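You operate a simulated robot arm through the tools that you are given. There is no shell and no other tool. Be economical: measure what you need, move in short steps, check, and stop when the job is done.

You run a simulated two-armed robot. Do the job below in one go: nothing can be reset, and whatever is moved stays where it is left.

TASK
Take the orange follower from the top of table w and put it on the blue board. Take the purple follower and put it on the end of the long table beside tank y57. Take the small purple brush and leave it on the top of table t. Put the light blue bucket marked "W507" from the top of the cloth table in the inside of the steel sink. Take the ribbed purple cup and put it in the steel bucket. Put the code plate labelled "D450" from the top of the steel cabinet on the out tray of the wringer and the code plate marked "R705" on the top of table w. Do these in any order. Set down upright: light blue bucket.
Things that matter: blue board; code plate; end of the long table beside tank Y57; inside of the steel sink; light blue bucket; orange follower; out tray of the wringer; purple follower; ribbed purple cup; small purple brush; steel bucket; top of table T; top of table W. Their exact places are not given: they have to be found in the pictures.

The check looks at the end state, three seconds after you hand in, the way a careful person would. Anything else that was tipped, shoved, dropped, spilled or broken makes it a failure. Flat cloth is picked up by pressing the open fingertips on it (5 to 10 N) and closing them slowly along it; thin cloth reads only 2 to 8 mm in the jaws.

THE ROBOT
Two 7-joint arms with two-finger grippers on one trunk, on a base that drives. Base frame: it is fixed to the floor where the robot stands at the start and does not move with it; the origin is under the middle of the robot, x ahead of it, y to its left, z up. Lengths are in cm, angles in rad, forces in N, time in s.
The left shoulder is at the start at [6, 12.3, 102], the right one opposite. With the tool pointing down near the work surface each hand reaches from about 10 to 70 cm from the robot's upright axis, wherever it stands, measured 20 degrees to its own side. Places, roughly: blue board (15x20x2 cm) [100, 250, 90]; code plate [100, -250, 100]; end of the long table beside tank Y57 [110, 450, 80]; inside of the steel sink [-20, -430, 60]; light blue bucket [-275, -600, 75]; orange follower [50, 0, 100]; out tray of the wringer (16x30 cm) [-110, -430, 94]; purple follower [75, 0, 75]; ribbed purple cup (6x6x7 cm) [-320, 210, 80]; small purple brush (6x5x7 cm) [80, 0, 90]; steel bucket [-400, 250, 50]; top of table T [80, 190, 90]; top of table W [80, 40, 90]. Payload 1.47 kg a hand.
The TCP of each hand is the grasp point between the finger pads, 1.6 cm short of the fingertips. In the tool frame z runs along the fingers and y along their closing line. Largest opening 8.7 cm; the body of the gripper starts 5.5 cm behind the TCP.
Orientation is that of the tool frame in the base frame, as a unit quaternion [x, y, z, w]. With the fingers straight down and closing along the base's y, the tool's x points along the base's -x, its y along +y and its z along -z.

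THE INTERFACE
- The arms move only by the tool arm_command. It takes "left_commands", "right_commands" or both (then of equal length, played together; a hand with none holds still); each is a list of rows, each a list of 3 entries, a list of its own where there are three numbers: the shift along the base's x, y, z in m, then the turn, a rotation vector about the base's x, y, z in rad, then the closure, from 0 (fully open) to 1 (shut). In form: [[[tx, ty, tz], [rx, ry, rz], fingers], ...]. A call has 1 to 20 rows; each row shifts and turns the commanded pose from where the row before left it. Rows are played at 5 a second. More than 5 cm and 0.15 rad between two rows, or a gripper value outside its range, and nothing of the call is played. Where a pose cannot be reached the arm comes as near as it can. A force on the tool above 40 N (or 10 N above the force at the start of the call, whichever is more), or a blocked arm, ends the call early, and 0.2 s more pass. The fingers move at their own pace (about 15.3 cm/s each) and stop on an object; they squeeze with about 28 N. The grip force told is the motor's: it shows also when the fingers shut on nothing. Time passes only in rows, and 0.2 s behind the last, so rows that do not move let the fingers close. It gives the time, the measured TCP pose, the force on the tool (base axes), the opening and the grip force at its end, in the units of the frame above (readings bear some noise), with the torque about the TCP (base axes, N m) and any sound that the robot's microphone picked up.
- Cameras (640 x 400 px; columns grow to the right, rows downward): "scene" is now at [9.19, 1.61, 158.03]; the picture's right is [0.18, -0.98, 0.00], its down [-0.66, -0.12, -0.74] and it looks along [0.73, 0.14, -0.67] (base axes); focal length 294 px, centre (320, 200). "left" rides on the left gripper at [7.3, -1.2, -9] in its tool frame; the picture's right is [0.16, 0.99, 0.00], its down [-0.72, 0.12, -0.68] and it looks along [-0.67, 0.11, 0.73] (tool axes); focal length 247 px, centre (320, 200). "right" rides on the right gripper at [7.3, 1.2, -9] in its tool frame; the picture's right is [-0.16, 0.99, 0.00], its down [-0.72, -0.12, -0.68] and it looks along [-0.67, -0.11, 0.73] (tool axes); focal length 247 px, centre (320, 200).
- capture(camera): a new picture of that camera. No time passes.
- move_column(by): slides the trunk up (or, below 0, down) by that many cm; the arms and the scene camera ride with it, the base frame stays. It gives what a move gives, with no picture.
- steer(legs): drives the robot by 1 to 6 legs, each [ahead, left, turn to the left] in cm, cm and rad, along the robot's own axes; the way and the turn of a leg run together, so that a leg with both is an arc; at most 150 cm and 3.142 rad a leg. The arms and the cameras ride along, it lands a little off, and it stops where it bumps. It gives what a move gives.
- turn_head(pan, tilt): turns the head with the scene camera to pan (to the left, within 2.094 rad either way) and tilt (down, from -0.506 to 1.204), counted from straight ahead of the robot. It gives what a move gives.
- point_at(camera, pixels): for up to 12 pixels [column, row] of the newest picture of that camera ("zoom" is the newest enlarged one), the place [x, y, z] in the base frame of the surface seen there, good to about 0.2 cm. No time passes.
- zoom(camera, box): a new picture of the part [left, top, right, bottom] of that camera's present view, enlarged. No time passes.
- sign_off(): hands the job in; it is judged then, once.

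Keep the steps short. Do not move on a guess: measure, check each grasp and each placing, and mend mistakes. In all there are 138 turns and 160 pictures (those below and enlarged ones count). Leave the grippers open and the arms clear of the work at the hand-in unless told otherwise, and finish with a single line.

The tools are called after "Emit:" by a JSON object that holds its "name" and its "arguments". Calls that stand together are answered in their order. arm_command: Moves the arms, as the interface text tells. Its arguments: {"type":"object","properties":{"left_commands":{"type":"array","items":{"type":"array"}},"right_commands":{"type":"array","items":{"type":"array"}}},"required":[]} The other tools are called the same way: move_column (by) slides the trunk up or down; steer (legs) drives the base; turn_head (pan, tilt) turns the head that bears the scene camera; capture (camera) takes a picture; point_at (camera, pixels) gives the place of the surface under pixels of a picture; zoom (camera, box) takes an enlarged picture of a part of a camera's view; sign_off () hands the job in.

At the start:

```text
time_s: 0.0
left_tool_pos: [54.75, 20.18, 120.24]
left_ee_rot: [0.0, 1.0, 0.0, 0.0]
left_wrist_force: [0.9, 0.1, 0.4]
left_moment: [-0.03, 0.01, 0.01]
left_width: 8.71
left_finger_force: 0.0
right_tool_pos: [43.9, -15.19, 116.14]
right_ee_rot: [0.0, 1.0, -0.001, 0.0]
right_wrist_force: [0.1, -0.1, -0.2]
right_moment: [-0.03, 0.0, -0.02]
right_width: 8.72
right_finger_force: 0.2
trunk travel left (down, up): [-17.5, 5.5]
robot x, y, heading: [0.01, 0.22, 0.004]
head pan, tilt: [0.183, 0.738]
```

scene: 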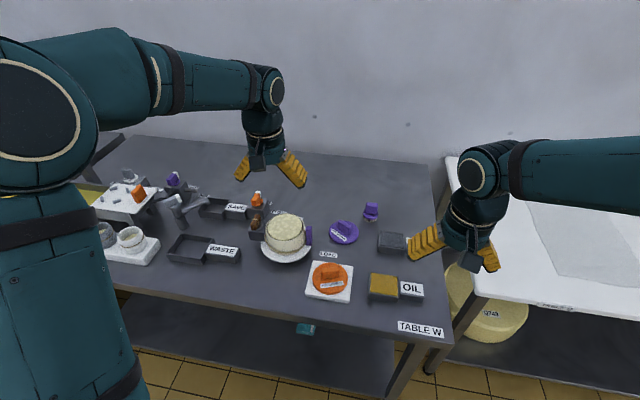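
right: 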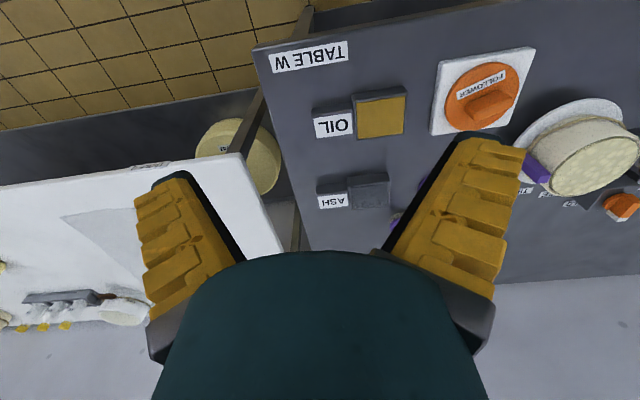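
left: 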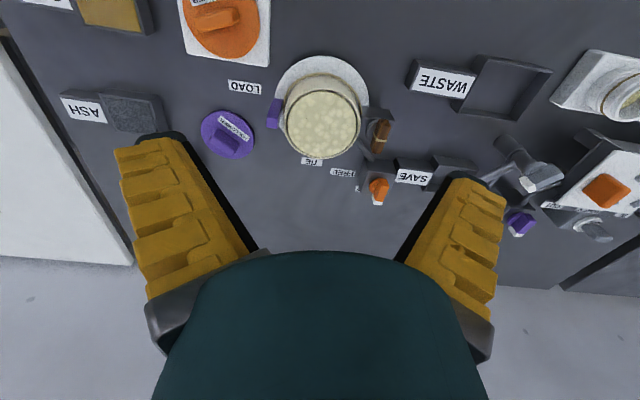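

I see the orange follower near (330,278) in the scene view, a purple disc near (343,231), and small purple things near (371,211) and (173,178). I'll enlarge these and measure them.

Emit:
{"name": "zoom", "arguments": {"camera": "scene", "box": [230, 170, 450, 340]}}

Emit:
{"name": "zoom", "arguments": {"camera": "scene", "box": [80, 140, 280, 280]}}

Emit:
{"name": "point_at", "arguments": {"camera": "scene", "pixels": [[330, 270], [330, 278], [317, 265], [345, 283], [343, 226], [343, 236], [371, 207], [371, 216], [173, 178], [386, 335], [400, 270], [285, 220]]}}

```text
2.35 times, centred on (340, 255) of scene
```

zoom: 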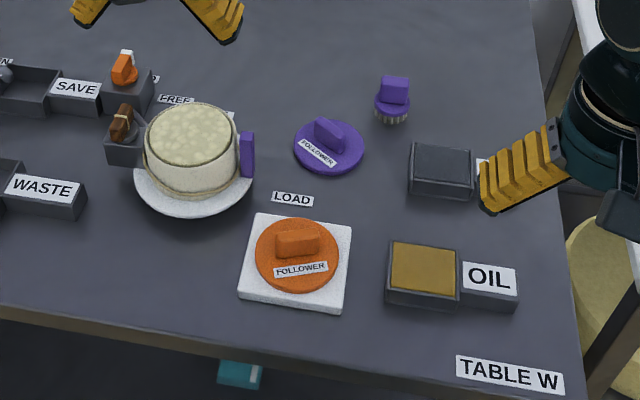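

```text
2.86 times, centred on (180, 210) of scene
```

zoom: 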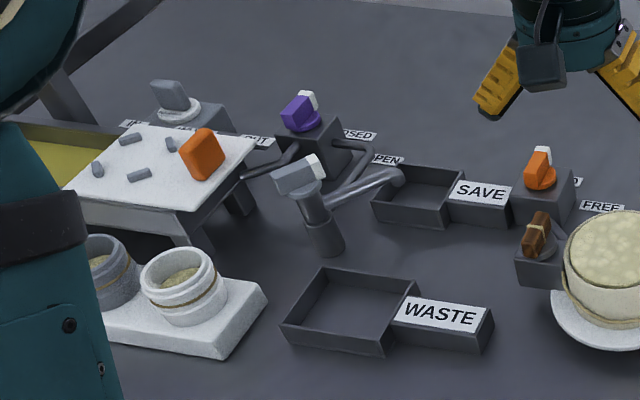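

```text
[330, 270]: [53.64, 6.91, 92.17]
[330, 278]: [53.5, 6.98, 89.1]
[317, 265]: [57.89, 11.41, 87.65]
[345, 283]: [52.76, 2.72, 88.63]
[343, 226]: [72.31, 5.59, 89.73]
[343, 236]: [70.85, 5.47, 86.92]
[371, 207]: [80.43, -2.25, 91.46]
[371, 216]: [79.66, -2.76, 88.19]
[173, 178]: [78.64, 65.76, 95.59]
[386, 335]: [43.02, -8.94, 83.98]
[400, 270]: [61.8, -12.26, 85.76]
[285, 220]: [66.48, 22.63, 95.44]
```

Brush stands at about (80,-2.5), purple follower at (72,5.5) and orange at (54,7). Next I'll enlarge around the orange and purple knobs to measure their directions.

Emit:
{"name": "zoom", "arguments": {"camera": "scene", "box": [300, 190, 400, 310]}}

```text
3.33 times, centred on (350, 250) of scene
```

zoom: 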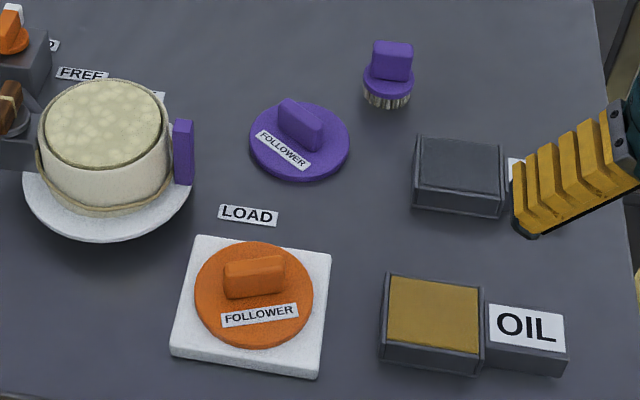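

Emit:
{"name": "point_at", "arguments": {"camera": "zoom", "pixels": [[229, 266], [280, 260], [229, 290], [283, 285], [254, 263], [286, 106], [318, 131], [284, 121], [310, 146], [376, 47], [409, 47], [390, 70]]}}

Emit:
{"name": "point_at", "arguments": {"camera": "zoom", "pixels": [[203, 320], [300, 320], [254, 248], [254, 340], [185, 290], [255, 150], [344, 150], [300, 176], [320, 107], [387, 92], [392, 55], [380, 44]]}}

```text
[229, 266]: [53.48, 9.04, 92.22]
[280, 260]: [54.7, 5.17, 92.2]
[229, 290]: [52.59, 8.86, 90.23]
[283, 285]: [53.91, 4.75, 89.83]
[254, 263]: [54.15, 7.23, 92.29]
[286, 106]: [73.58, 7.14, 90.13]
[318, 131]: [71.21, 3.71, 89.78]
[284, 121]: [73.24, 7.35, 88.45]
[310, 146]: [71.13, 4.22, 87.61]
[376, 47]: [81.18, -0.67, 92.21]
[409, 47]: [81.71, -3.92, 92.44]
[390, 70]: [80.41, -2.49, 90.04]
```

```text
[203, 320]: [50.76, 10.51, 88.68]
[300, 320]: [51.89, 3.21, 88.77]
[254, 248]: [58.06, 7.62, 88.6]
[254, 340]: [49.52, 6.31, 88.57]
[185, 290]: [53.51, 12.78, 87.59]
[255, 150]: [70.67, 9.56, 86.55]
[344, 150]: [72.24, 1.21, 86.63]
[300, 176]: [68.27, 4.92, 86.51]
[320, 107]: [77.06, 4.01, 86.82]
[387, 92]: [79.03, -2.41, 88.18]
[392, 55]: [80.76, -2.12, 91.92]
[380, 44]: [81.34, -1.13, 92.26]
```

Knob directions are known now. Before driving closer I'll look down at the table's front edge and the robot base.

Emit:
{"name": "turn_head", "arguments": {"pan": 0.0, "tilt": 1.2}}

Emit:
{"name": "capture", "arguments": {"camera": "scene"}}

```text
time_s: 0.9
left_tool_pos: [54.78, 20.37, 120.28]
left_ee_rot: [0.0, 1.0, 0.001, 0.0]
left_wrist_force: [0.1, -0.9, -0.3]
left_moment: [-0.02, 0.01, -0.03]
left_width: 8.69
left_finger_force: 0.1
right_tool_pos: [44.0, -15.15, 116.11]
right_ee_rot: [0.0, 1.0, -0.001, 0.0]
right_wrist_force: [0.1, -1.0, -0.4]
right_moment: [-0.01, 0.03, -0.01]
right_width: 8.7
right_finger_force: 0.1
trunk travel left (down, up): [-17.5, 5.5]
robot x, y, heading: [-0.1, 0.19, 0.002]
head pan, tilt: [0.0, 1.201]
```

```text
153 pictures are left
```

scene: 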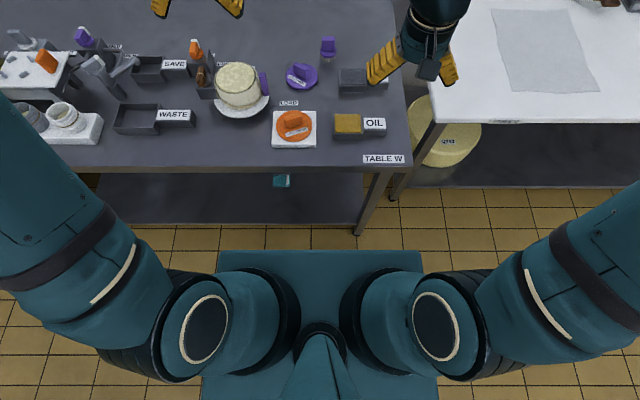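

Base front edge shows around row 252, table edge near row 168; measuring both.

Emit:
{"name": "point_at", "arguments": {"camera": "scene", "pixels": [[320, 256], [320, 246], [250, 168], [220, 256], [360, 230], [320, 222], [385, 190], [419, 280]]}}

```text
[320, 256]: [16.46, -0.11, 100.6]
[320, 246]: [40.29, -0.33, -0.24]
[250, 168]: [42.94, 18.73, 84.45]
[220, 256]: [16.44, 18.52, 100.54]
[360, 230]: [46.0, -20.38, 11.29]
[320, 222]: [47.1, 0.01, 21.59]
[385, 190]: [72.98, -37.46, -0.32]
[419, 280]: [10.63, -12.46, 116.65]
```

Table edge is at x≈42 and the trunk front at 16.5, so there is room. I'll bring the left hand above the orange knob (53.9, 7.0), turned 0.3 rad so it closes along the knob, and stop at z≈97.

Emit:
{"name": "arm_command", "arguments": {"left_commands": [[[-0.002, -0.0335, -0.02], [0, 0, 0.0765], 0], [[-0.002, -0.0335, -0.02], [0, 0, 0.0765], 0], [[-0.002, -0.0335, -0.02], [0, 0, 0.0765], 0], [[-0.002, -0.0335, -0.02], [0, 0, 0.0765], 0], [[0, 0, -0.0375], [0, 0, 0], 0], [[0, 0, -0.0375], [0, 0, 0], 0], [[0, 0, -0.0375], [0, 0, 0], 0], [[0, 0, -0.0375], [0, 0, 0], 0], [[0, 0, 0], [0, 0, 0], 0]]}}

Emit:
{"name": "capture", "arguments": {"camera": "left"}}

```text
time_s: 2.9
left_tool_pos: [54.0, 6.93, 97.35]
left_ee_rot: [-0.152, 0.988, 0.0, 0.0]
left_wrist_force: [0.0, -0.8, -0.7]
left_moment: [0.0, 0.0, -0.02]
left_width: 8.7
left_finger_force: 0.2
right_tool_pos: [43.96, -15.01, 116.11]
right_ee_rot: [0.0, 1.0, 0.001, 0.0]
right_wrist_force: [0.4, 0.3, -0.2]
right_moment: [0.0, 0.03, 0.02]
right_width: 8.71
right_finger_force: 0.0
trunk travel left (down, up): [-17.5, 5.5]
robot x, y, heading: [0.21, 0.18, 0.003]
head pan, tilt: [0.0, 1.201]
```

```text
152 pictures are left
```

left: 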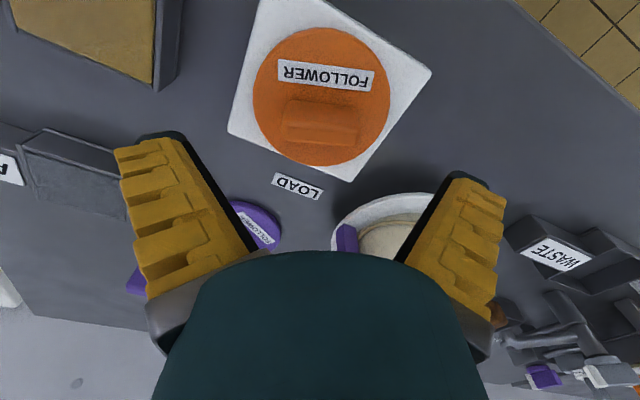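

Knob lies parallel to the closing line, centred. Lowering 6.4 cm to z≈91, then closing.

Emit:
{"name": "arm_command", "arguments": {"left_commands": [[[0, 0, -0.032], [0, 0, 0], 0], [[0, 0, -0.032], [0, 0, 0], 0], [[0, 0, 0], [0, 0, 0], 0], [[0, 0, 0], [0, 0, 0], 1], [[0, 0, 0], [0, 0, 0], 1], [[0, 0, 0], [0, 0, 0], 1], [[0, 0, 0], [0, 0, 0], 1]]}}

```text
time_s: 4.5
left_tool_pos: [54.04, 7.07, 90.78]
left_ee_rot: [-0.152, 0.988, 0.0, 0.0]
left_wrist_force: [0.5, -0.5, 2.9]
left_moment: [0.01, -0.12, -0.05]
left_width: 4.69
left_finger_force: 27.7
right_tool_pos: [43.91, -15.2, 116.2]
right_ee_rot: [0.0, 1.0, 0.0, -0.001]
right_wrist_force: [-0.3, -1.0, -0.4]
right_moment: [0.03, -0.04, -0.05]
right_width: 8.71
right_finger_force: 0.0
trunk travel left (down, up): [-17.5, 5.5]
robot x, y, heading: [0.05, -0.02, 0.006]
head pan, tilt: [0.0, 1.201]
```

Gripped at 4.7 cm (28 N). Lifting 20 cm and toward the left.

Emit:
{"name": "arm_command", "arguments": {"left_commands": [[[0, 0, 0.03], [0, 0, 0], 1], [[0, 0, 0.04], [0, 0, 0], 1], [[0, 0, 0.05], [0, 0, 0], 1], [[0, 0, 0.05], [0, 0, 0], 1], [[-0.02, 0.04, 0.03], [0, 0, 0], 1], [[-0.02, 0.04, 0.03], [0, 0, 0], 1], [[-0.02, 0.04, 0.0], [0, 0, 0], 1], [[-0.02, 0.04, 0.0], [0, 0, 0], 1]]}}

Emit:
{"name": "capture", "arguments": {"camera": "left"}}

```text
refused: row 5 steps farther than a row can; nothing moved
```

```text
151 pictures are left
```

left: 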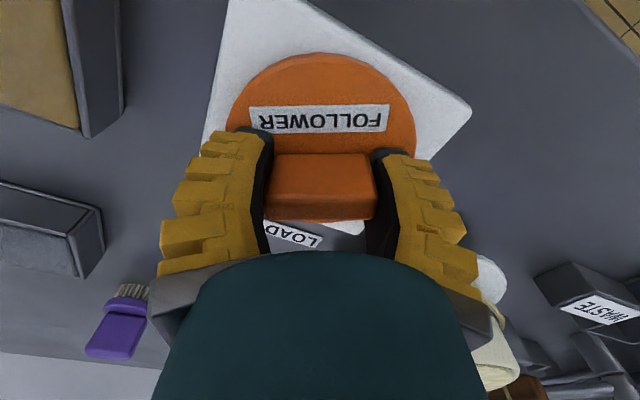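

A row was too long; retrying with shorter rows.

Emit:
{"name": "arm_command", "arguments": {"left_commands": [[[0, 0, 0.03], [0, 0, 0], 1], [[0, 0, 0.04], [0, 0, 0], 1], [[0, 0, 0.045], [0, 0, 0], 1], [[0, 0, 0.045], [0, 0, 0], 1], [[0, 0, 0.045], [0, 0, 0], 1], [[0, 0, 0.045], [0, 0, 0], 1], [[-0.02, 0.04, 0.0], [0, 0, 0], 1], [[-0.02, 0.04, 0.0], [0, 0, 0], 1], [[-0.02, 0.04, 0.0], [0, 0, 0], 1], [[-0.02, 0.04, 0.0], [0, 0, 0], 1]]}}

Emit:
{"name": "capture", "arguments": {"camera": "left"}}

```text
time_s: 6.7
left_tool_pos: [45.88, 23.08, 115.63]
left_ee_rot: [-0.152, 0.988, -0.001, 0.0]
left_wrist_force: [0.1, -0.4, -0.6]
left_moment: [-0.07, 0.01, 0.03]
left_width: 4.65
left_finger_force: 27.8
right_tool_pos: [43.81, -15.0, 116.1]
right_ee_rot: [0.0, 1.0, 0.0, 0.001]
right_wrist_force: [0.2, -0.4, 0.8]
right_moment: [-0.02, -0.02, -0.03]
right_width: 8.69
right_finger_force: 0.1
trunk travel left (down, up): [-17.5, 5.5]
robot x, y, heading: [-0.23, -0.5, -0.003]
head pan, tilt: [0.0, 1.201]
```

```text
150 pictures are left
```

left: 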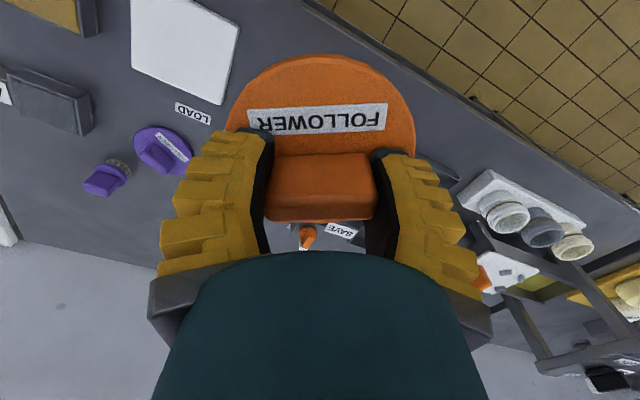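

Follower is held. Driving 14 cm ahead and 18 cm left to bring the brush in reach of the right hand.

Emit:
{"name": "steer", "arguments": {"legs": [[0, 18, 0], [14, 0, 0]]}}

Emit:
{"name": "capture", "arguments": {"camera": "right"}}

Emit:
{"name": "capture", "arguments": {"camera": "scene"}}

```text
time_s: 9.8
left_tool_pos: [60.08, 40.83, 115.66]
left_ee_rot: [-0.153, 0.988, 0.0, -0.002]
left_wrist_force: [0.9, -0.1, -1.4]
left_moment: [0.0, 0.0, -0.02]
left_width: 4.6
left_finger_force: 27.9
right_tool_pos: [58.03, 2.65, 116.11]
right_ee_rot: [0.002, 1.0, 0.0, -0.002]
right_wrist_force: [0.6, 0.1, -0.2]
right_moment: [-0.03, 0.03, 0.0]
right_width: 8.69
right_finger_force: 0.1
trunk travel left (down, up): [-17.5, 5.5]
robot x, y, heading: [13.62, 17.48, -0.001]
head pan, tilt: [0.0, 1.201]
```

```text
149 pictures are left
```

right: 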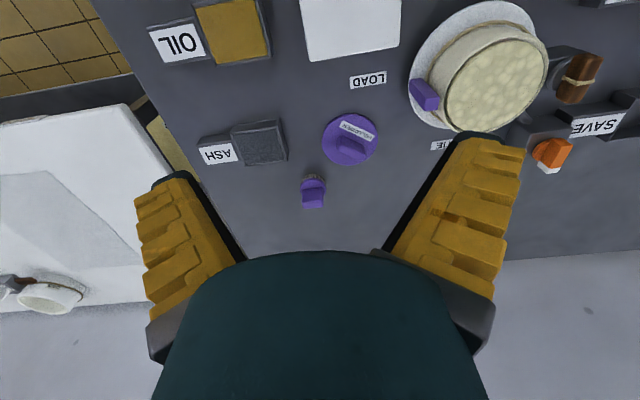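

```text
148 pictures are left
```

scene: 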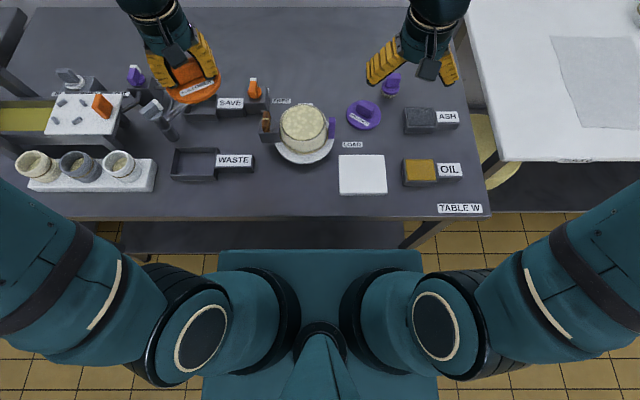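

Measuring the brush handle in the right-hand view at (313,198).

Emit:
{"name": "zoom", "arguments": {"camera": "right", "box": [280, 100, 400, 220]}}

```text
3.33 times, centred on (340, 160) of right
```

zoom: 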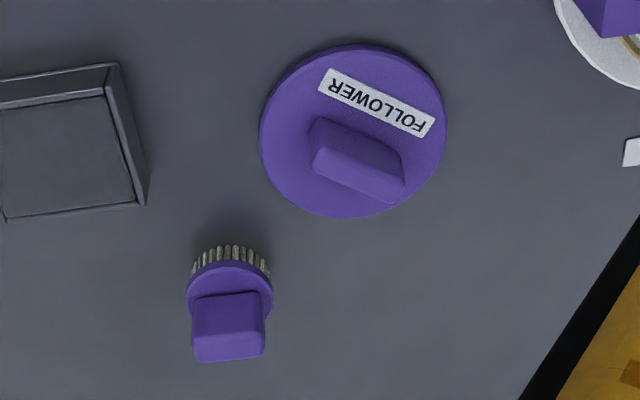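

Emit:
{"name": "point_at", "arguments": {"camera": "zoom", "pixels": [[201, 340], [262, 334], [202, 358], [260, 352], [230, 347], [230, 310], [320, 152], [398, 184], [316, 166], [388, 197], [355, 173], [230, 290]]}}

```text
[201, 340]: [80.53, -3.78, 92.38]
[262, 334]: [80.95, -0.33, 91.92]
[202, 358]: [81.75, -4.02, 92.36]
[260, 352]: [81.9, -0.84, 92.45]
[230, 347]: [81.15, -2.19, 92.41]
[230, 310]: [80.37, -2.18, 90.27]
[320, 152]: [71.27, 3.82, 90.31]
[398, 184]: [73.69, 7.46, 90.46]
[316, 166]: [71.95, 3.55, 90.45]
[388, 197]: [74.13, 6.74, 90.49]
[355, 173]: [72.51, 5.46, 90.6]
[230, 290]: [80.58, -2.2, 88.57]
```

Brush handle centre is (81.2,-2.25), top 92.4. Moving the right hand above it to z≈98.

Emit:
{"name": "arm_command", "arguments": {"right_commands": [[[0.0386, -0.0082, 0], [0, 0, 0], 0], [[0.0386, -0.0082, 0], [0, 0, 0], 0], [[0.0386, -0.0082, 0], [0, 0, 0], 0], [[0.0386, -0.0082, 0], [0, 0, 0], 0], [[0.0386, -0.0082, 0], [0, 0, 0], 0], [[0.0386, -0.0082, 0], [0, 0, 0], 0], [[0, 0, -0.045], [0, 0, 0], 0], [[0, 0, -0.045], [0, 0, 0], 0], [[0, 0, -0.045], [0, 0, 0], 0], [[0, 0, -0.045], [0, 0, 0], 0], [[0, 0, 0], [0, 0, 0], 0]]}}

Emit:
{"name": "capture", "arguments": {"camera": "right"}}

```text
time_s: 12.2
left_tool_pos: [59.93, 40.76, 115.81]
left_ee_rot: [-0.151, 0.989, 0.0, 0.0]
left_wrist_force: [-0.1, 0.0, -0.6]
left_moment: [0.01, 0.02, 0.0]
left_width: 4.62
left_finger_force: 28.1
right_tool_pos: [81.19, -2.2, 98.21]
right_ee_rot: [0.001, 1.0, 0.0, -0.001]
right_wrist_force: [-0.1, -0.6, 0.2]
right_moment: [0.0, 0.0, 0.01]
right_width: 8.71
right_finger_force: 0.0
trunk travel left (down, up): [-17.5, 5.5]
robot x, y, heading: [14.23, 17.99, -0.003]
head pan, tilt: [0.0, 1.201]
```

```text
146 pictures are left
```

right: 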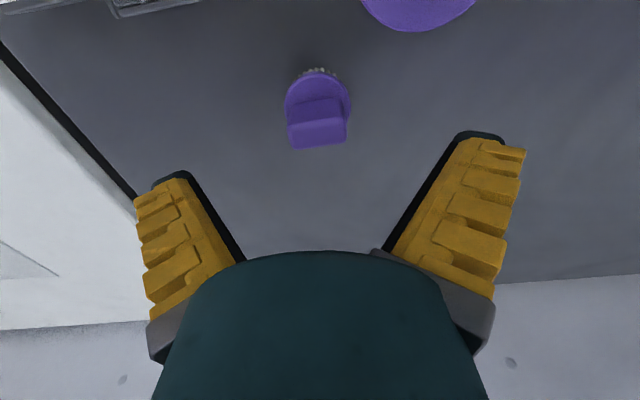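

Centred. Lowering 7.5 cm and closing.

Emit:
{"name": "arm_command", "arguments": {"right_commands": [[[0, 0, -0.0375], [0, 0, 0], 0], [[0, 0, -0.0375], [0, 0, 0], 0], [[0, 0, 0], [0, 0, 0], 0], [[0, 0, 0], [0, 0, 0], 1], [[0, 0, 0], [0, 0, 0], 1], [[0, 0, 0], [0, 0, 0], 1], [[0, 0, 0], [0, 0, 0], 1]]}}

```text
time_s: 13.8
left_tool_pos: [59.96, 40.73, 115.83]
left_ee_rot: [-0.153, 0.988, 0.0, 0.0]
left_wrist_force: [0.3, 0.5, -1.2]
left_moment: [-0.01, 0.0, 0.0]
left_width: 4.61
left_finger_force: 28.0
right_tool_pos: [81.06, -2.25, 90.8]
right_ee_rot: [0.001, 1.0, 0.0, 0.001]
right_wrist_force: [0.4, 0.3, 3.9]
right_moment: [0.04, 0.03, 0.01]
right_width: 3.44
right_finger_force: 28.5
trunk travel left (down, up): [-17.5, 5.5]
robot x, y, heading: [14.09, 18.24, -0.001]
head pan, tilt: [0.0, 1.201]
```

Gripped 3.4 cm. Lifting 25 cm, then drawing back.

Emit:
{"name": "arm_command", "arguments": {"right_commands": [[[0, 0, 0.03], [0, 0, 0], 1], [[0, 0, 0.04], [0, 0, 0], 1], [[0, 0, 0.045], [0, 0, 0], 1], [[0, 0, 0.045], [0, 0, 0], 1], [[0, 0, 0.045], [0, 0, 0], 1], [[0, 0, 0.045], [0, 0, 0], 1], [[-0.045, -0.01, 0], [0, 0, 0], 1], [[-0.045, -0.01, 0], [0, 0, 0], 1], [[-0.045, -0.01, 0], [0, 0, 0], 1], [[-0.045, -0.01, 0], [0, 0, 0], 1], [[-0.045, -0.01, 0], [0, 0, 0], 1]]}}

Emit:
{"name": "capture", "arguments": {"camera": "right"}}

```text
time_s: 16.2
left_tool_pos: [59.91, 40.74, 115.81]
left_ee_rot: [-0.153, 0.988, 0.001, 0.001]
left_wrist_force: [0.3, -0.1, -1.4]
left_moment: [0.03, -0.02, -0.01]
left_width: 4.65
left_finger_force: 28.2
right_tool_pos: [58.39, -7.11, 115.69]
right_ee_rot: [0.001, 1.0, 0.001, 0.001]
right_wrist_force: [0.2, 0.3, -0.3]
right_moment: [-0.02, 0.0, 0.02]
right_width: 3.44
right_finger_force: 28.4
trunk travel left (down, up): [-17.5, 5.5]
robot x, y, heading: [14.02, 17.7, -0.001]
head pan, tilt: [0.0, 1.201]
```

```text
145 pictures are left
```

right: 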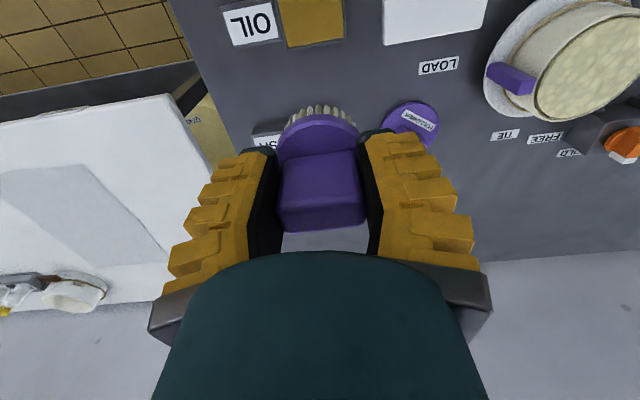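

Both items are held. Backing 32 cm from the table and looking left.

Emit:
{"name": "steer", "arguments": {"legs": [[-34, 0, 0]]}}

Emit:
{"name": "turn_head", "arguments": {"pan": 0.9, "tilt": 0.45}}

Emit:
{"name": "capture", "arguments": {"camera": "scene"}}

```text
time_s: 18.5
left_tool_pos: [25.72, 40.89, 115.77]
left_ee_rot: [-0.153, 0.988, 0.0, 0.0]
left_wrist_force: [-0.3, 0.6, -0.4]
left_moment: [0.01, -0.04, 0.01]
left_width: 4.62
left_finger_force: 28.1
right_tool_pos: [24.51, -6.92, 115.65]
right_ee_rot: [-0.001, 1.0, 0.0, 0.0]
right_wrist_force: [-0.7, 0.3, -0.2]
right_moment: [-0.01, 0.01, 0.01]
right_width: 3.43
right_finger_force: 27.6
trunk travel left (down, up): [-17.5, 5.5]
robot x, y, heading: [-20.42, 17.81, -0.0]
head pan, tilt: [0.0, 1.201]
```

```text
time_s: 19.7
left_tool_pos: [25.94, 40.96, 115.75]
left_ee_rot: [-0.153, 0.988, 0.0, 0.0]
left_wrist_force: [-0.3, -0.6, -1.9]
left_moment: [-0.02, -0.04, 0.03]
left_width: 4.61
left_finger_force: 27.8
right_tool_pos: [24.56, -7.0, 115.63]
right_ee_rot: [0.0, 1.0, 0.0, 0.0]
right_wrist_force: [-0.5, -0.8, -1.5]
right_moment: [0.02, 0.01, 0.0]
right_width: 3.41
right_finger_force: 28.2
trunk travel left (down, up): [-17.5, 5.5]
robot x, y, heading: [-20.12, 18.16, 0.004]
head pan, tilt: [0.901, 0.45]
```

```text
144 pictures are left
```

scene: 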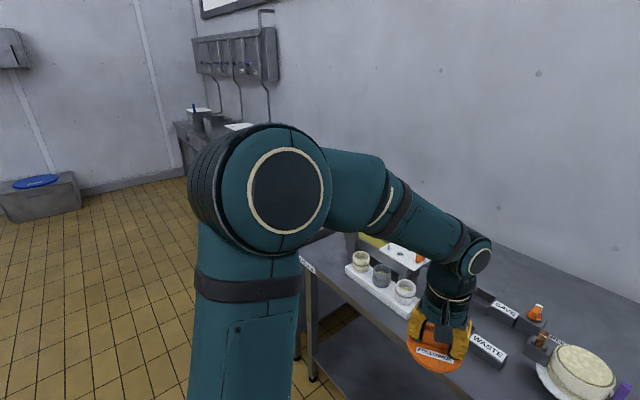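

Floor to the left is clear. Driving left 185 cm.

Emit:
{"name": "steer", "arguments": {"legs": [[0, 100, 0], [0, 80, 0]]}}

Emit:
{"name": "turn_head", "arguments": {"pan": 0.0, "tilt": 0.7}}

Emit:
{"name": "capture", "arguments": {"camera": "scene"}}

```text
time_s: 35.8
left_tool_pos: [25.88, 221.0, 115.84]
left_ee_rot: [-0.151, 0.989, 0.0, 0.0]
left_wrist_force: [1.1, 0.0, -0.6]
left_moment: [0.02, -0.03, 0.0]
left_width: 4.59
left_finger_force: 28.1
right_tool_pos: [24.42, 173.01, 115.61]
right_ee_rot: [0.002, 1.0, 0.0, 0.0]
right_wrist_force: [-0.6, 0.1, -0.9]
right_moment: [0.03, -0.05, 0.02]
right_width: 3.43
right_finger_force: 27.6
trunk travel left (down, up): [-17.5, 5.5]
robot x, y, heading: [-19.9, 198.05, -0.001]
head pan, tilt: [0.901, 0.45]
```

```text
time_s: 37.0
left_tool_pos: [25.98, 220.92, 115.76]
left_ee_rot: [-0.151, 0.988, -0.001, 0.0]
left_wrist_force: [-0.6, -0.7, -0.2]
left_moment: [0.01, 0.04, 0.01]
left_width: 4.61
left_finger_force: 28.6
right_tool_pos: [24.48, 173.04, 115.66]
right_ee_rot: [0.001, 1.0, 0.001, 0.0]
right_wrist_force: [-0.4, 0.9, -1.3]
right_moment: [0.02, -0.01, 0.01]
right_width: 3.44
right_finger_force: 28.3
trunk travel left (down, up): [-17.5, 5.5]
robot x, y, heading: [-20.18, 197.99, -0.001]
head pan, tilt: [0.0, 0.7]
```

```text
143 pictures are left
```

scene: 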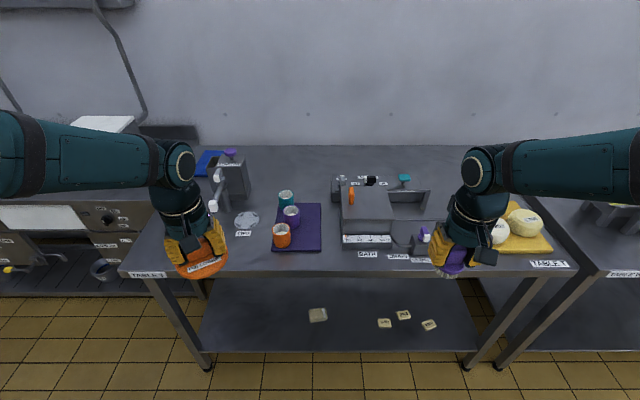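

Table T is before me; a blue board shows near (207,163), partly behind an appliance. Enlarging and measuring.

Emit:
{"name": "zoom", "arguments": {"camera": "scene", "box": [120, 120, 340, 280]}}

Emit:
{"name": "point_at", "arguments": {"camera": "scene", "pixels": [[205, 163], [200, 172], [215, 153], [150, 265], [560, 258], [230, 165], [300, 180], [250, 190], [150, 240], [400, 262], [285, 162], [360, 160]]}}

```text
2.50 times, centred on (230, 200) of scene
```

zoom: 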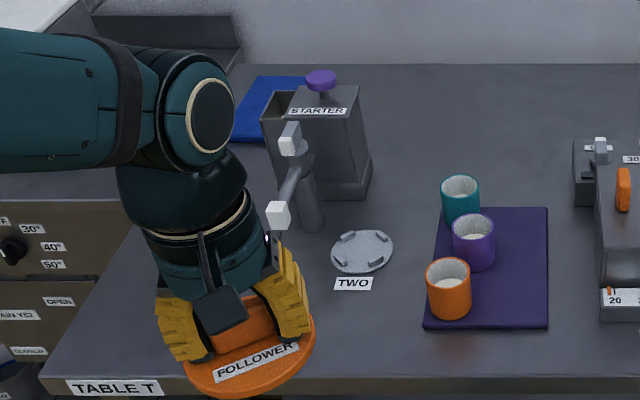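

```text
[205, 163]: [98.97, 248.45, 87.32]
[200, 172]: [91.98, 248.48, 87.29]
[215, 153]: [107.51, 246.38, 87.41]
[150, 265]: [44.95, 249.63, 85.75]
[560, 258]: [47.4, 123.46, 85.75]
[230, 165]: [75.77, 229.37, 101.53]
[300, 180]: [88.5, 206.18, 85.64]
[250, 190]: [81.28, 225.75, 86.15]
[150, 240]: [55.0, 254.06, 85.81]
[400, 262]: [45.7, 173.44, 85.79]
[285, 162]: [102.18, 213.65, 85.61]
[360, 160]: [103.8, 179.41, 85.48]
```

Table T's top is z≈85.7; board top 87.3 at about (99,248). I'll drive left 58 cm first, staying back, and look again.

Emit:
{"name": "steer", "arguments": {"legs": [[0, 58, 0]]}}

Emit:
{"name": "capture", "arguments": {"camera": "scene"}}

```text
time_s: 42.6
left_tool_pos: [26.07, 278.81, 115.73]
left_ee_rot: [-0.149, 0.989, 0.0, 0.0]
left_wrist_force: [-0.9, 0.2, -0.7]
left_moment: [0.02, -0.02, 0.04]
left_width: 4.61
left_finger_force: 28.2
right_tool_pos: [24.64, 230.9, 115.51]
right_ee_rot: [0.002, 1.0, -0.001, 0.001]
right_wrist_force: [0.4, 0.3, -1.0]
right_moment: [-0.01, 0.01, 0.0]
right_width: 3.43
right_finger_force: 27.7
trunk travel left (down, up): [-17.5, 5.5]
robot x, y, heading: [-19.84, 256.18, -0.003]
head pan, tilt: [0.0, 0.7]
```

```text
141 pictures are left
```

scene: 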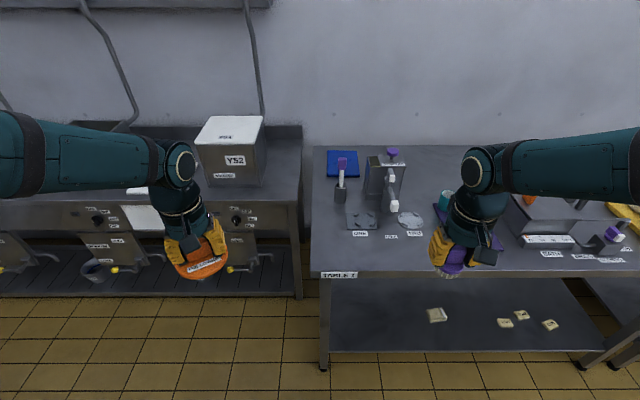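

Emit:
{"name": "zoom", "arguments": {"camera": "scene", "box": [290, 130, 450, 290]}}

Emit:
{"name": "point_at", "arguments": {"camera": "scene", "pixels": [[328, 152], [357, 152], [328, 177], [359, 177], [342, 160], [340, 186], [341, 195], [360, 212], [395, 205], [330, 240], [380, 160], [296, 230]]}}

```text
2.50 times, centred on (370, 210) of scene
```

zoom: 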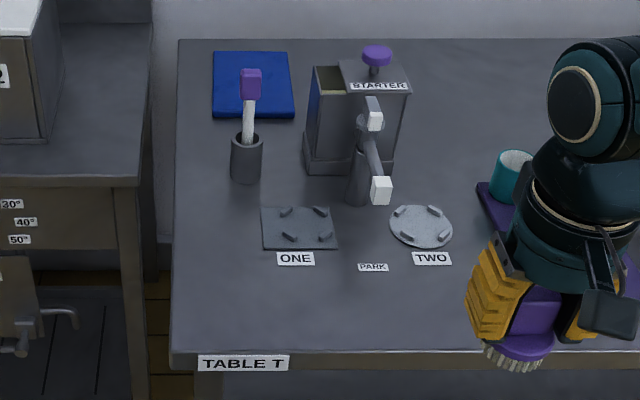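

```text
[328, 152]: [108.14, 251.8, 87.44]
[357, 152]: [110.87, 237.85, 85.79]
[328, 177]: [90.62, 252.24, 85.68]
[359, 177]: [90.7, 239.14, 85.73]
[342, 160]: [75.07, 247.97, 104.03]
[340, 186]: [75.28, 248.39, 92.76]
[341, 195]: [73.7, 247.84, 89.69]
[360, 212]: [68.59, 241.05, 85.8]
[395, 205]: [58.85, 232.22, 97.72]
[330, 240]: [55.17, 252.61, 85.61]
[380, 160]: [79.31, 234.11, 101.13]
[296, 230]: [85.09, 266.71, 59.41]
```

The board spans about x 91–110, y 238–252, with a cup holding a brush in front at (75,248) up to z 104. I need to know how close the base can go; looking down at the robot's own side.

Emit:
{"name": "turn_head", "arguments": {"pan": 2.09, "tilt": 1.2}}

Emit:
{"name": "capture", "arguments": {"camera": "scene"}}

```text
time_s: 44.6
left_tool_pos: [26.21, 278.75, 115.75]
left_ee_rot: [-0.151, 0.989, 0.0, 0.0]
left_wrist_force: [0.1, -0.2, -0.7]
left_moment: [0.01, 0.01, -0.01]
left_width: 4.6
left_finger_force: 27.9
right_tool_pos: [24.67, 230.92, 115.59]
right_ee_rot: [0.002, 1.0, 0.0, 0.0]
right_wrist_force: [0.2, -0.9, -0.7]
right_moment: [0.04, -0.02, 0.01]
right_width: 3.44
right_finger_force: 27.8
trunk travel left (down, up): [-17.5, 5.5]
robot x, y, heading: [-19.96, 256.1, -0.002]
head pan, tilt: [2.089, 1.201]
```

```text
139 pictures are left
```

scene: 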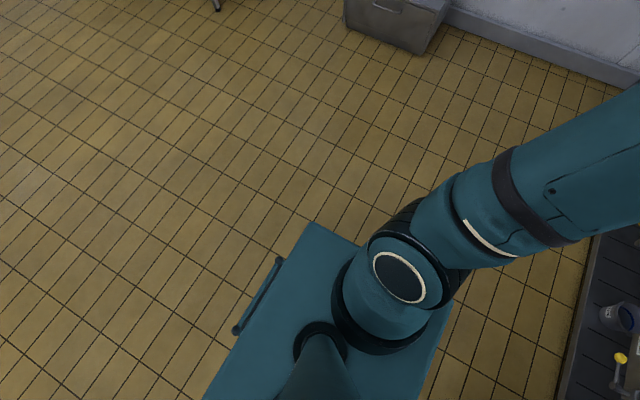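

Emit:
{"name": "point_at", "arguments": {"camera": "scene", "pixels": [[310, 226], [345, 235], [232, 345], [225, 360], [310, 215], [465, 320], [438, 360], [440, 345]]}}

```text
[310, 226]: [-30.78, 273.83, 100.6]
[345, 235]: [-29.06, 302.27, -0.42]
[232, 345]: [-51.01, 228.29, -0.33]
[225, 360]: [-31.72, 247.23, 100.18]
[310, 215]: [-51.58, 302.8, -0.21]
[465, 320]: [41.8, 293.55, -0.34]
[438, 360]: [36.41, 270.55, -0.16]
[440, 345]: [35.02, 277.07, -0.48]
```

Body is about ±18 cm wide and 16.5 cm forward; nothing wider shows below it. Driving ahead 22 cm to set the brush at the free front corner of table T near (52,243).

Emit:
{"name": "steer", "arguments": {"legs": [[22, 0, 0]]}}

Emit:
{"name": "turn_head", "arguments": {"pan": -0.1, "tilt": 0.9}}

Emit:
{"name": "capture", "arguments": {"camera": "scene"}}

```text
time_s: 46.2
left_tool_pos: [48.03, 278.87, 115.82]
left_ee_rot: [-0.15, 0.989, 0.001, 0.0]
left_wrist_force: [-0.5, 0.0, -1.9]
left_moment: [-0.01, 0.01, 0.02]
left_width: 4.62
left_finger_force: 28.0
right_tool_pos: [46.66, 230.89, 115.62]
right_ee_rot: [0.002, 1.0, 0.0, 0.001]
right_wrist_force: [0.1, 0.1, -0.9]
right_moment: [-0.02, 0.02, 0.02]
right_width: 3.44
right_finger_force: 27.7
trunk travel left (down, up): [-17.5, 5.5]
robot x, y, heading: [2.04, 256.08, -0.007]
head pan, tilt: [2.089, 1.201]
```

```text
time_s: 48.3
left_tool_pos: [48.05, 278.83, 115.74]
left_ee_rot: [-0.15, 0.989, 0.0, 0.0]
left_wrist_force: [-0.3, 0.1, 0.2]
left_moment: [0.02, 0.01, 0.02]
left_width: 4.63
left_finger_force: 28.1
right_tool_pos: [46.46, 230.98, 115.62]
right_ee_rot: [0.001, 1.0, 0.0, 0.001]
right_wrist_force: [0.1, -0.4, -0.1]
right_moment: [0.02, 0.0, -0.01]
right_width: 3.41
right_finger_force: 28.1
trunk travel left (down, up): [-17.5, 5.5]
robot x, y, heading: [1.82, 255.7, -0.008]
head pan, tilt: [-0.099, 0.901]
```

```text
138 pictures are left
```

scene: 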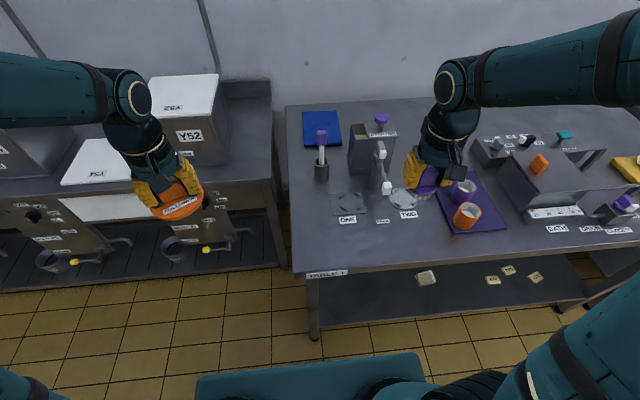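

Front-left corner of table T is free. Moving right hand to (52.5,244) and lowering to just above the surface.

Emit:
{"name": "arm_command", "arguments": {"right_commands": [[[0.02, 0.0435, 0], [0, 0, 0], 1], [[0.02, 0.0435, 0], [0, 0, 0], 1], [[0.02, 0.0435, 0], [0, 0, 0], 1], [[0, 0, -0.044], [0, 0, 0], 1], [[0, 0, -0.044], [0, 0, 0], 1], [[0, 0, -0.044], [0, 0, 0], 1], [[0, 0, -0.044], [0, 0, 0], 1], [[0, 0, -0.038], [0, 0, 0], 1], [[0, 0, 0], [0, 0, 0], 1]]}}

Emit:
{"name": "capture", "arguments": {"camera": "right"}}

```text
time_s: 50.3
left_tool_pos: [47.78, 278.84, 115.73]
left_ee_rot: [-0.15, 0.989, -0.001, 0.0]
left_wrist_force: [0.9, -0.1, -1.2]
left_moment: [0.0, 0.0, -0.01]
left_width: 4.62
left_finger_force: 28.2
right_tool_pos: [52.36, 244.04, 93.95]
right_ee_rot: [0.001, 1.0, 0.0, 0.0]
right_wrist_force: [0.1, 0.3, -0.7]
right_moment: [0.05, 0.02, 0.04]
right_width: 3.45
right_finger_force: 27.9
trunk travel left (down, up): [-17.5, 5.5]
robot x, y, heading: [1.69, 255.87, -0.002]
head pan, tilt: [-0.099, 0.901]
```

```text
137 pictures are left
```

right: 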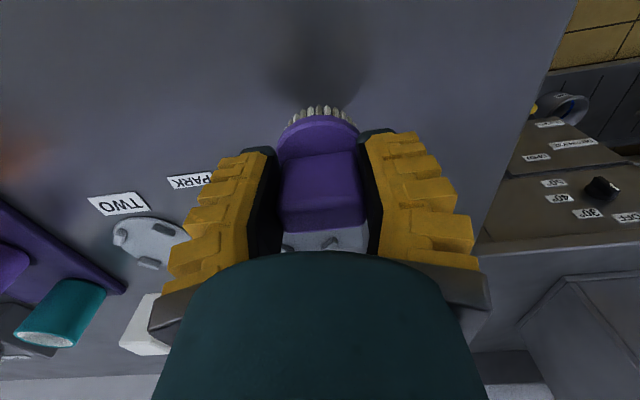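

Clear all round. Lowering the last 1.3 cm slowly.

Emit:
{"name": "arm_command", "arguments": {"right_commands": [[[0, 0, -0.004], [0, 0, 0], 1], [[0, 0, -0.004], [0, 0, 0], 1], [[0, 0, -0.003], [0, 0, 0], 1], [[0, 0, -0.002], [0, 0, 0], 1]]}}

```text
time_s: 51.3
left_tool_pos: [47.9, 278.74, 115.75]
left_ee_rot: [-0.151, 0.989, 0.0, 0.0]
left_wrist_force: [-0.2, 0.0, -0.9]
left_moment: [-0.01, 0.01, 0.01]
left_width: 4.6
left_finger_force: 27.8
right_tool_pos: [52.47, 243.93, 92.85]
right_ee_rot: [0.002, 1.0, 0.0, 0.0]
right_wrist_force: [-0.3, -0.6, -0.3]
right_moment: [-0.03, 0.0, -0.01]
right_width: 3.43
right_finger_force: 28.3
trunk travel left (down, up): [-17.5, 5.5]
robot x, y, heading: [1.89, 255.91, -0.003]
head pan, tilt: [-0.099, 0.901]
```

No contact yet; two more 2 mm steps, then open and rise.

Emit:
{"name": "arm_command", "arguments": {"right_commands": [[[0, 0, -0.002], [0, 0, 0], 1], [[0, 0, -0.002], [0, 0, 0], 1], [[0, 0, 0], [0, 0, 0], 1]]}}

```text
time_s: 52.1
left_tool_pos: [48.04, 278.73, 115.71]
left_ee_rot: [-0.151, 0.989, 0.001, 0.001]
left_wrist_force: [0.4, 0.4, -1.2]
left_moment: [-0.01, 0.01, 0.01]
left_width: 4.61
left_finger_force: 27.8
right_tool_pos: [52.44, 243.99, 92.48]
right_ee_rot: [0.002, 1.0, 0.0, 0.0]
right_wrist_force: [0.6, -0.5, -1.1]
right_moment: [0.04, 0.01, 0.01]
right_width: 3.44
right_finger_force: 27.9
trunk travel left (down, up): [-17.5, 5.5]
robot x, y, heading: [1.77, 256.31, -0.005]
head pan, tilt: [-0.099, 0.901]
```

Emit:
{"name": "arm_command", "arguments": {"right_commands": [[[0, 0, -0.0015], [0, 0, 0], 1], [[0, 0, 0], [0, 0, 0], 1], [[0, 0, 0], [0, 0, 0], 0.3], [[0, 0, 0], [0, 0, 0], 0], [[0, 0, 0], [0, 0, 0], 0], [[0, 0, 0.03], [0, 0, 0], 0], [[0, 0, 0.04], [0, 0, 0], 0], [[0, 0, 0.045], [0, 0, 0], 0], [[0, 0, 0.045], [0, 0, 0], 0], [[0, 0, 0.045], [0, 0, 0], 0], [[-0.03, -0.03, 0.02], [0, 0, 0], 0], [[-0.03, -0.03, 0.0], [0, 0, 0], 0], [[-0.03, -0.03, 0.0], [0, 0, 0], 0]]}}

Emit:
{"name": "capture", "arguments": {"camera": "scene"}}

```text
time_s: 54.9
left_tool_pos: [47.75, 278.61, 115.81]
left_ee_rot: [-0.15, 0.989, 0.001, 0.001]
left_wrist_force: [-0.2, 0.1, -1.4]
left_moment: [0.01, -0.02, -0.03]
left_width: 4.61
left_finger_force: 28.3
right_tool_pos: [43.19, 234.74, 114.99]
right_ee_rot: [0.001, 1.0, 0.0, 0.001]
right_wrist_force: [-0.6, -0.9, 0.2]
right_moment: [0.02, -0.03, 0.01]
right_width: 8.71
right_finger_force: 0.1
trunk travel left (down, up): [-17.5, 5.5]
robot x, y, heading: [1.84, 255.86, -0.009]
head pan, tilt: [-0.099, 0.901]
```

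```text
136 pictures are left
```

scene: 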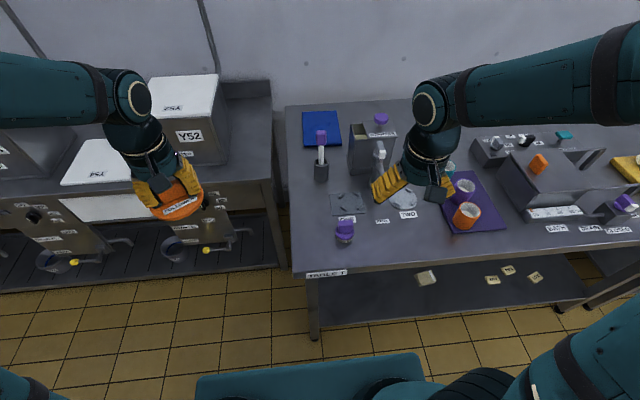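

Brush stands upright on table T. Now aligning the left shoulder with the board: 19 cm right, then 17 cm ahead.

Emit:
{"name": "steer", "arguments": {"legs": [[0, -19, 0], [17, 0, 0]]}}

Emit:
{"name": "turn_head", "arguments": {"pan": 0.0, "tilt": 1.2}}

Emit:
{"name": "capture", "arguments": {"camera": "scene"}}

```text
time_s: 58.4
left_tool_pos: [63.87, 259.86, 115.78]
left_ee_rot: [-0.154, 0.988, 0.001, 0.001]
left_wrist_force: [-1.1, -0.3, -1.1]
left_moment: [-0.01, 0.01, 0.0]
left_width: 4.58
left_finger_force: 28.0
right_tool_pos: [59.61, 215.85, 114.93]
right_ee_rot: [-0.001, 1.0, -0.001, -0.001]
right_wrist_force: [0.8, 0.0, -0.3]
right_moment: [0.0, -0.02, 0.01]
right_width: 8.7
right_finger_force: 0.1
trunk travel left (down, up): [-17.5, 5.5]
robot x, y, heading: [18.01, 236.84, 0.001]
head pan, tilt: [-0.099, 0.901]
stopped in leg 2: the robot was blocked; the commanded pose is now the measured one
```

```text
time_s: 59.2
left_tool_pos: [64.03, 259.72, 115.68]
left_ee_rot: [-0.153, 0.988, 0.0, 0.0]
left_wrist_force: [0.0, -0.3, -0.1]
left_moment: [-0.03, -0.01, 0.0]
left_width: 4.6
left_finger_force: 27.6
right_tool_pos: [59.67, 215.74, 114.77]
right_ee_rot: [-0.001, 1.0, 0.001, -0.002]
right_wrist_force: [-0.2, 0.8, 0.6]
right_moment: [-0.01, 0.0, 0.02]
right_width: 8.73
right_finger_force: 0.1
trunk travel left (down, up): [-17.5, 5.5]
robot x, y, heading: [17.85, 236.59, 0.002]
head pan, tilt: [0.0, 1.201]
```

```text
135 pictures are left
```

scene: 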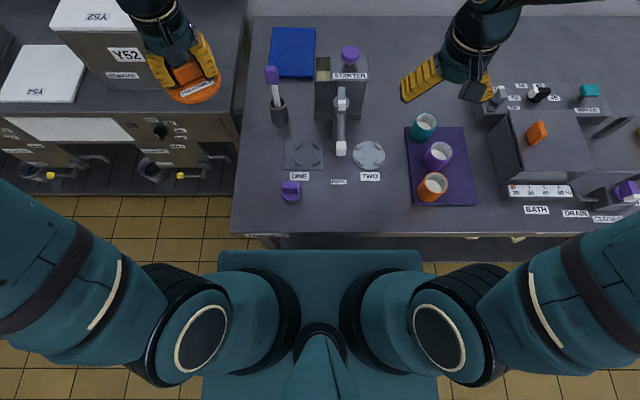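

The base is blocked at x=18 by table T. Backing 1 cm, raising the trunk, and testing how far the left hand reaches toward (96,247) at a safe height.

Emit:
{"name": "steer", "arguments": {"legs": [[-1, 0, 0]]}}

Emit:
{"name": "move_column", "arguments": {"by": 5}}

Emit:
{"name": "arm_command", "arguments": {"left_commands": [[[0.02, -0.042, 0], [0, 0, 0], 1], [[0.02, -0.042, 0], [0, 0, 0], 1], [[0.02, -0.042, 0], [0, 0, 0], 1], [[0.045, 0, 0], [0, 0, 0], 1], [[0.045, 0, 0], [0, 0, 0], 1], [[0.045, 0, 0], [0, 0, 0], 1], [[0.045, 0, 0], [0, 0, 0], 1], [[0.045, 0, 0], [0, 0, 0], 1], [[0.045, 0, 0], [0, 0, 0], 1], [[0, 0, 0], [0, 0, 0], 1]]}}

Emit:
{"name": "capture", "arguments": {"camera": "scene"}}

```text
time_s: 59.9
left_tool_pos: [63.12, 259.84, 115.79]
left_ee_rot: [-0.153, 0.988, 0.001, 0.0]
left_wrist_force: [0.8, -0.4, -0.7]
left_moment: [0.01, -0.04, 0.01]
left_width: 4.6
left_finger_force: 28.4
right_tool_pos: [58.73, 215.88, 114.98]
right_ee_rot: [-0.001, 1.0, 0.0, -0.001]
right_wrist_force: [0.4, -0.3, -0.3]
right_moment: [-0.01, -0.02, -0.01]
right_width: 8.72
right_finger_force: 0.2
trunk travel left (down, up): [-17.5, 5.5]
robot x, y, heading: [16.89, 236.97, 0.0]
head pan, tilt: [0.0, 1.201]
```

```text
time_s: 60.8
left_tool_pos: [62.93, 259.83, 120.59]
left_ee_rot: [-0.154, 0.988, 0.001, 0.0]
left_wrist_force: [0.7, 1.1, -0.7]
left_moment: [-0.02, -0.03, -0.02]
left_width: 4.61
left_finger_force: 27.7
right_tool_pos: [58.7, 215.92, 119.87]
right_ee_rot: [0.0, 1.0, 0.0, -0.001]
right_wrist_force: [-0.2, 0.3, 0.4]
right_moment: [0.02, 0.0, 0.0]
right_width: 8.69
right_finger_force: 0.0
trunk travel left (down, up): [-22.5, 0.5]
robot x, y, heading: [17.13, 236.63, -0.001]
head pan, tilt: [0.0, 1.201]
```

```text
time_s: 63.0
left_tool_pos: [91.24, 247.6, 119.7]
left_ee_rot: [-0.153, 0.988, 0.001, -0.001]
left_wrist_force: [0.0, -0.3, -0.6]
left_moment: [0.01, 0.05, 0.02]
left_width: 4.62
left_finger_force: 27.8
left hand out of reach, approached as far as the arm can: row 8, 9
right_tool_pos: [58.83, 215.87, 119.76]
right_ee_rot: [-0.002, 1.0, 0.0, 0.0]
right_wrist_force: [-0.6, 0.3, 0.3]
right_moment: [-0.02, -0.01, 0.0]
right_width: 8.68
right_finger_force: 0.0
trunk travel left (down, up): [-22.5, 0.5]
robot x, y, heading: [17.19, 236.47, 0.005]
head pan, tilt: [0.0, 1.201]
```

```text
134 pictures are left
```

scene: 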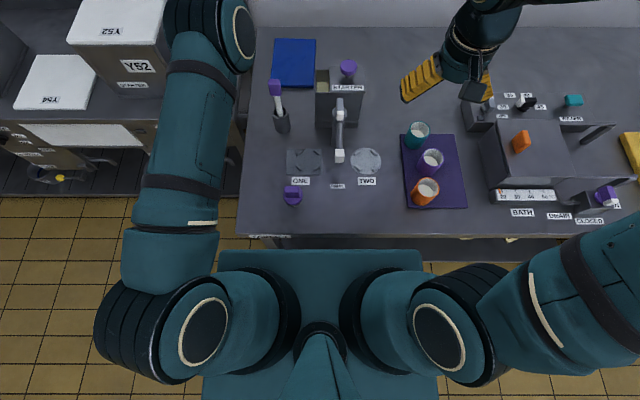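

At z≈120 the arm gets to x=91; lower down it should reach farther. Lowering 11 cm.

Emit:
{"name": "arm_command", "arguments": {"left_commands": [[[0, 0, -0.03], [0, 0, 0], 1], [[0, 0, -0.03], [0, 0, 0], 1], [[0, 0, -0.03], [0, 0, 0], 1], [[0, 0, -0.02], [0, 0, 0], 1], [[0, 0, 0], [0, 0, 0], 1]]}}

Emit:
{"name": "capture", "arguments": {"camera": "left"}}

```text
time_s: 64.2
left_tool_pos: [91.07, 247.7, 108.69]
left_ee_rot: [-0.154, 0.988, 0.0, 0.001]
left_wrist_force: [0.2, 0.6, -0.1]
left_moment: [-0.01, -0.04, 0.01]
left_width: 4.59
left_finger_force: 28.3
right_tool_pos: [58.66, 215.82, 119.92]
right_ee_rot: [-0.001, 1.0, 0.0, 0.0]
right_wrist_force: [0.9, 0.1, 0.0]
right_moment: [0.02, 0.0, 0.03]
right_width: 8.7
right_finger_force: 0.1
trunk travel left (down, up): [-22.5, 0.5]
robot x, y, heading: [17.22, 236.89, 0.006]
head pan, tilt: [0.0, 1.201]
```

```text
133 pictures are left
```

left: 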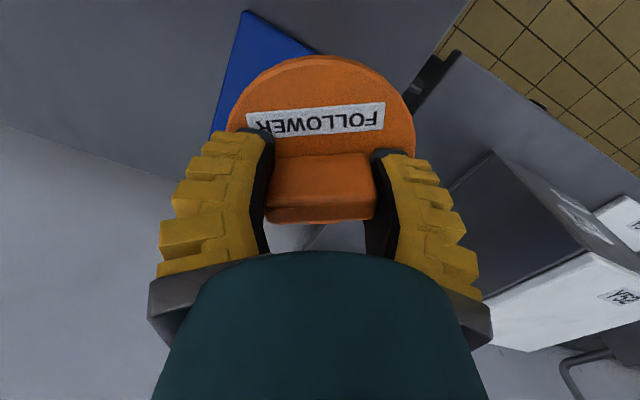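

The hand stayed at x=91, now z=108.7. Trying 6 cm ahead here.

Emit:
{"name": "arm_command", "arguments": {"left_commands": [[[0.03, -0.005, 0], [0, 0, 0], 1], [[0.03, -0.005, 0], [0, 0, 0], 1], [[0, 0, 0], [0, 0, 0], 1]]}}

```text
time_s: 65.0
left_tool_pos: [92.86, 247.02, 108.47]
left_ee_rot: [-0.152, 0.988, 0.001, -0.001]
left_wrist_force: [0.9, -1.1, -1.1]
left_moment: [0.03, 0.02, -0.02]
left_width: 4.62
left_finger_force: 27.4
left hand out of reach, approached as far as the arm can: row 1, 2
right_tool_pos: [58.74, 215.99, 119.79]
right_ee_rot: [-0.001, 1.0, 0.0, 0.0]
right_wrist_force: [-0.4, -0.9, 0.6]
right_moment: [-0.01, 0.02, -0.01]
right_width: 8.71
right_finger_force: 0.0
trunk travel left (down, up): [-22.5, 0.5]
robot x, y, heading: [17.13, 236.79, 0.0]
head pan, tilt: [0.0, 1.201]
```

Max with a vertical tool is about x=93; the board needs ~96.5. I'll tip the fingers 0.24 rad forward (rear edge low) and lower the trunk 8 cm with the hand, then see how far it reaches.

Emit:
{"name": "arm_command", "arguments": {"left_commands": [[[0, 0, 0], [0, -0.08, 0], 1], [[0, 0, 0], [0, -0.08, 0], 1], [[0, 0, 0], [0, -0.08, 0], 1], [[0.03, 0, -0.02], [0, 0, 0], 1], [[0.03, 0, -0.02], [0, 0, 0], 1], [[0.0, 0, 0], [0, 0, 0], 1]]}}

Emit:
{"name": "capture", "arguments": {"camera": "left"}}

```text
time_s: 66.4
left_tool_pos: [97.35, 247.11, 104.43]
left_ee_rot: [-0.152, 0.981, -0.018, 0.117]
left_wrist_force: [-0.4, 0.0, -1.2]
left_moment: [-0.01, 0.0, -0.01]
left_width: 4.59
left_finger_force: 28.2
left hand out of reach, approached as far as the arm can: row 5
right_tool_pos: [58.66, 215.98, 119.99]
right_ee_rot: [-0.001, 1.0, 0.0, -0.001]
right_wrist_force: [0.5, -0.1, -0.3]
right_moment: [0.03, 0.03, -0.02]
right_width: 8.7
right_finger_force: 0.1
trunk travel left (down, up): [-22.5, 0.5]
robot x, y, heading: [17.48, 236.9, -0.002]
head pan, tilt: [0.0, 1.201]
```

```text
132 pictures are left
```

left: 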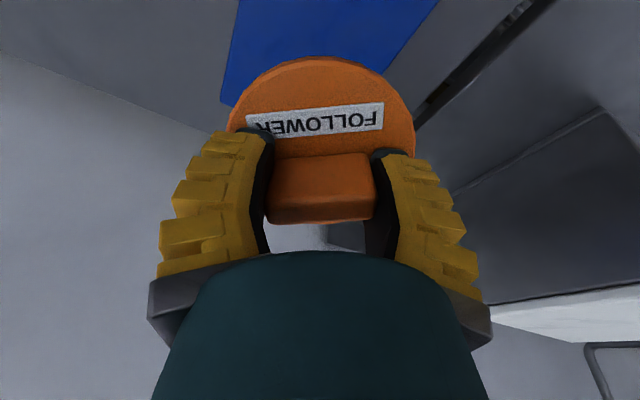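

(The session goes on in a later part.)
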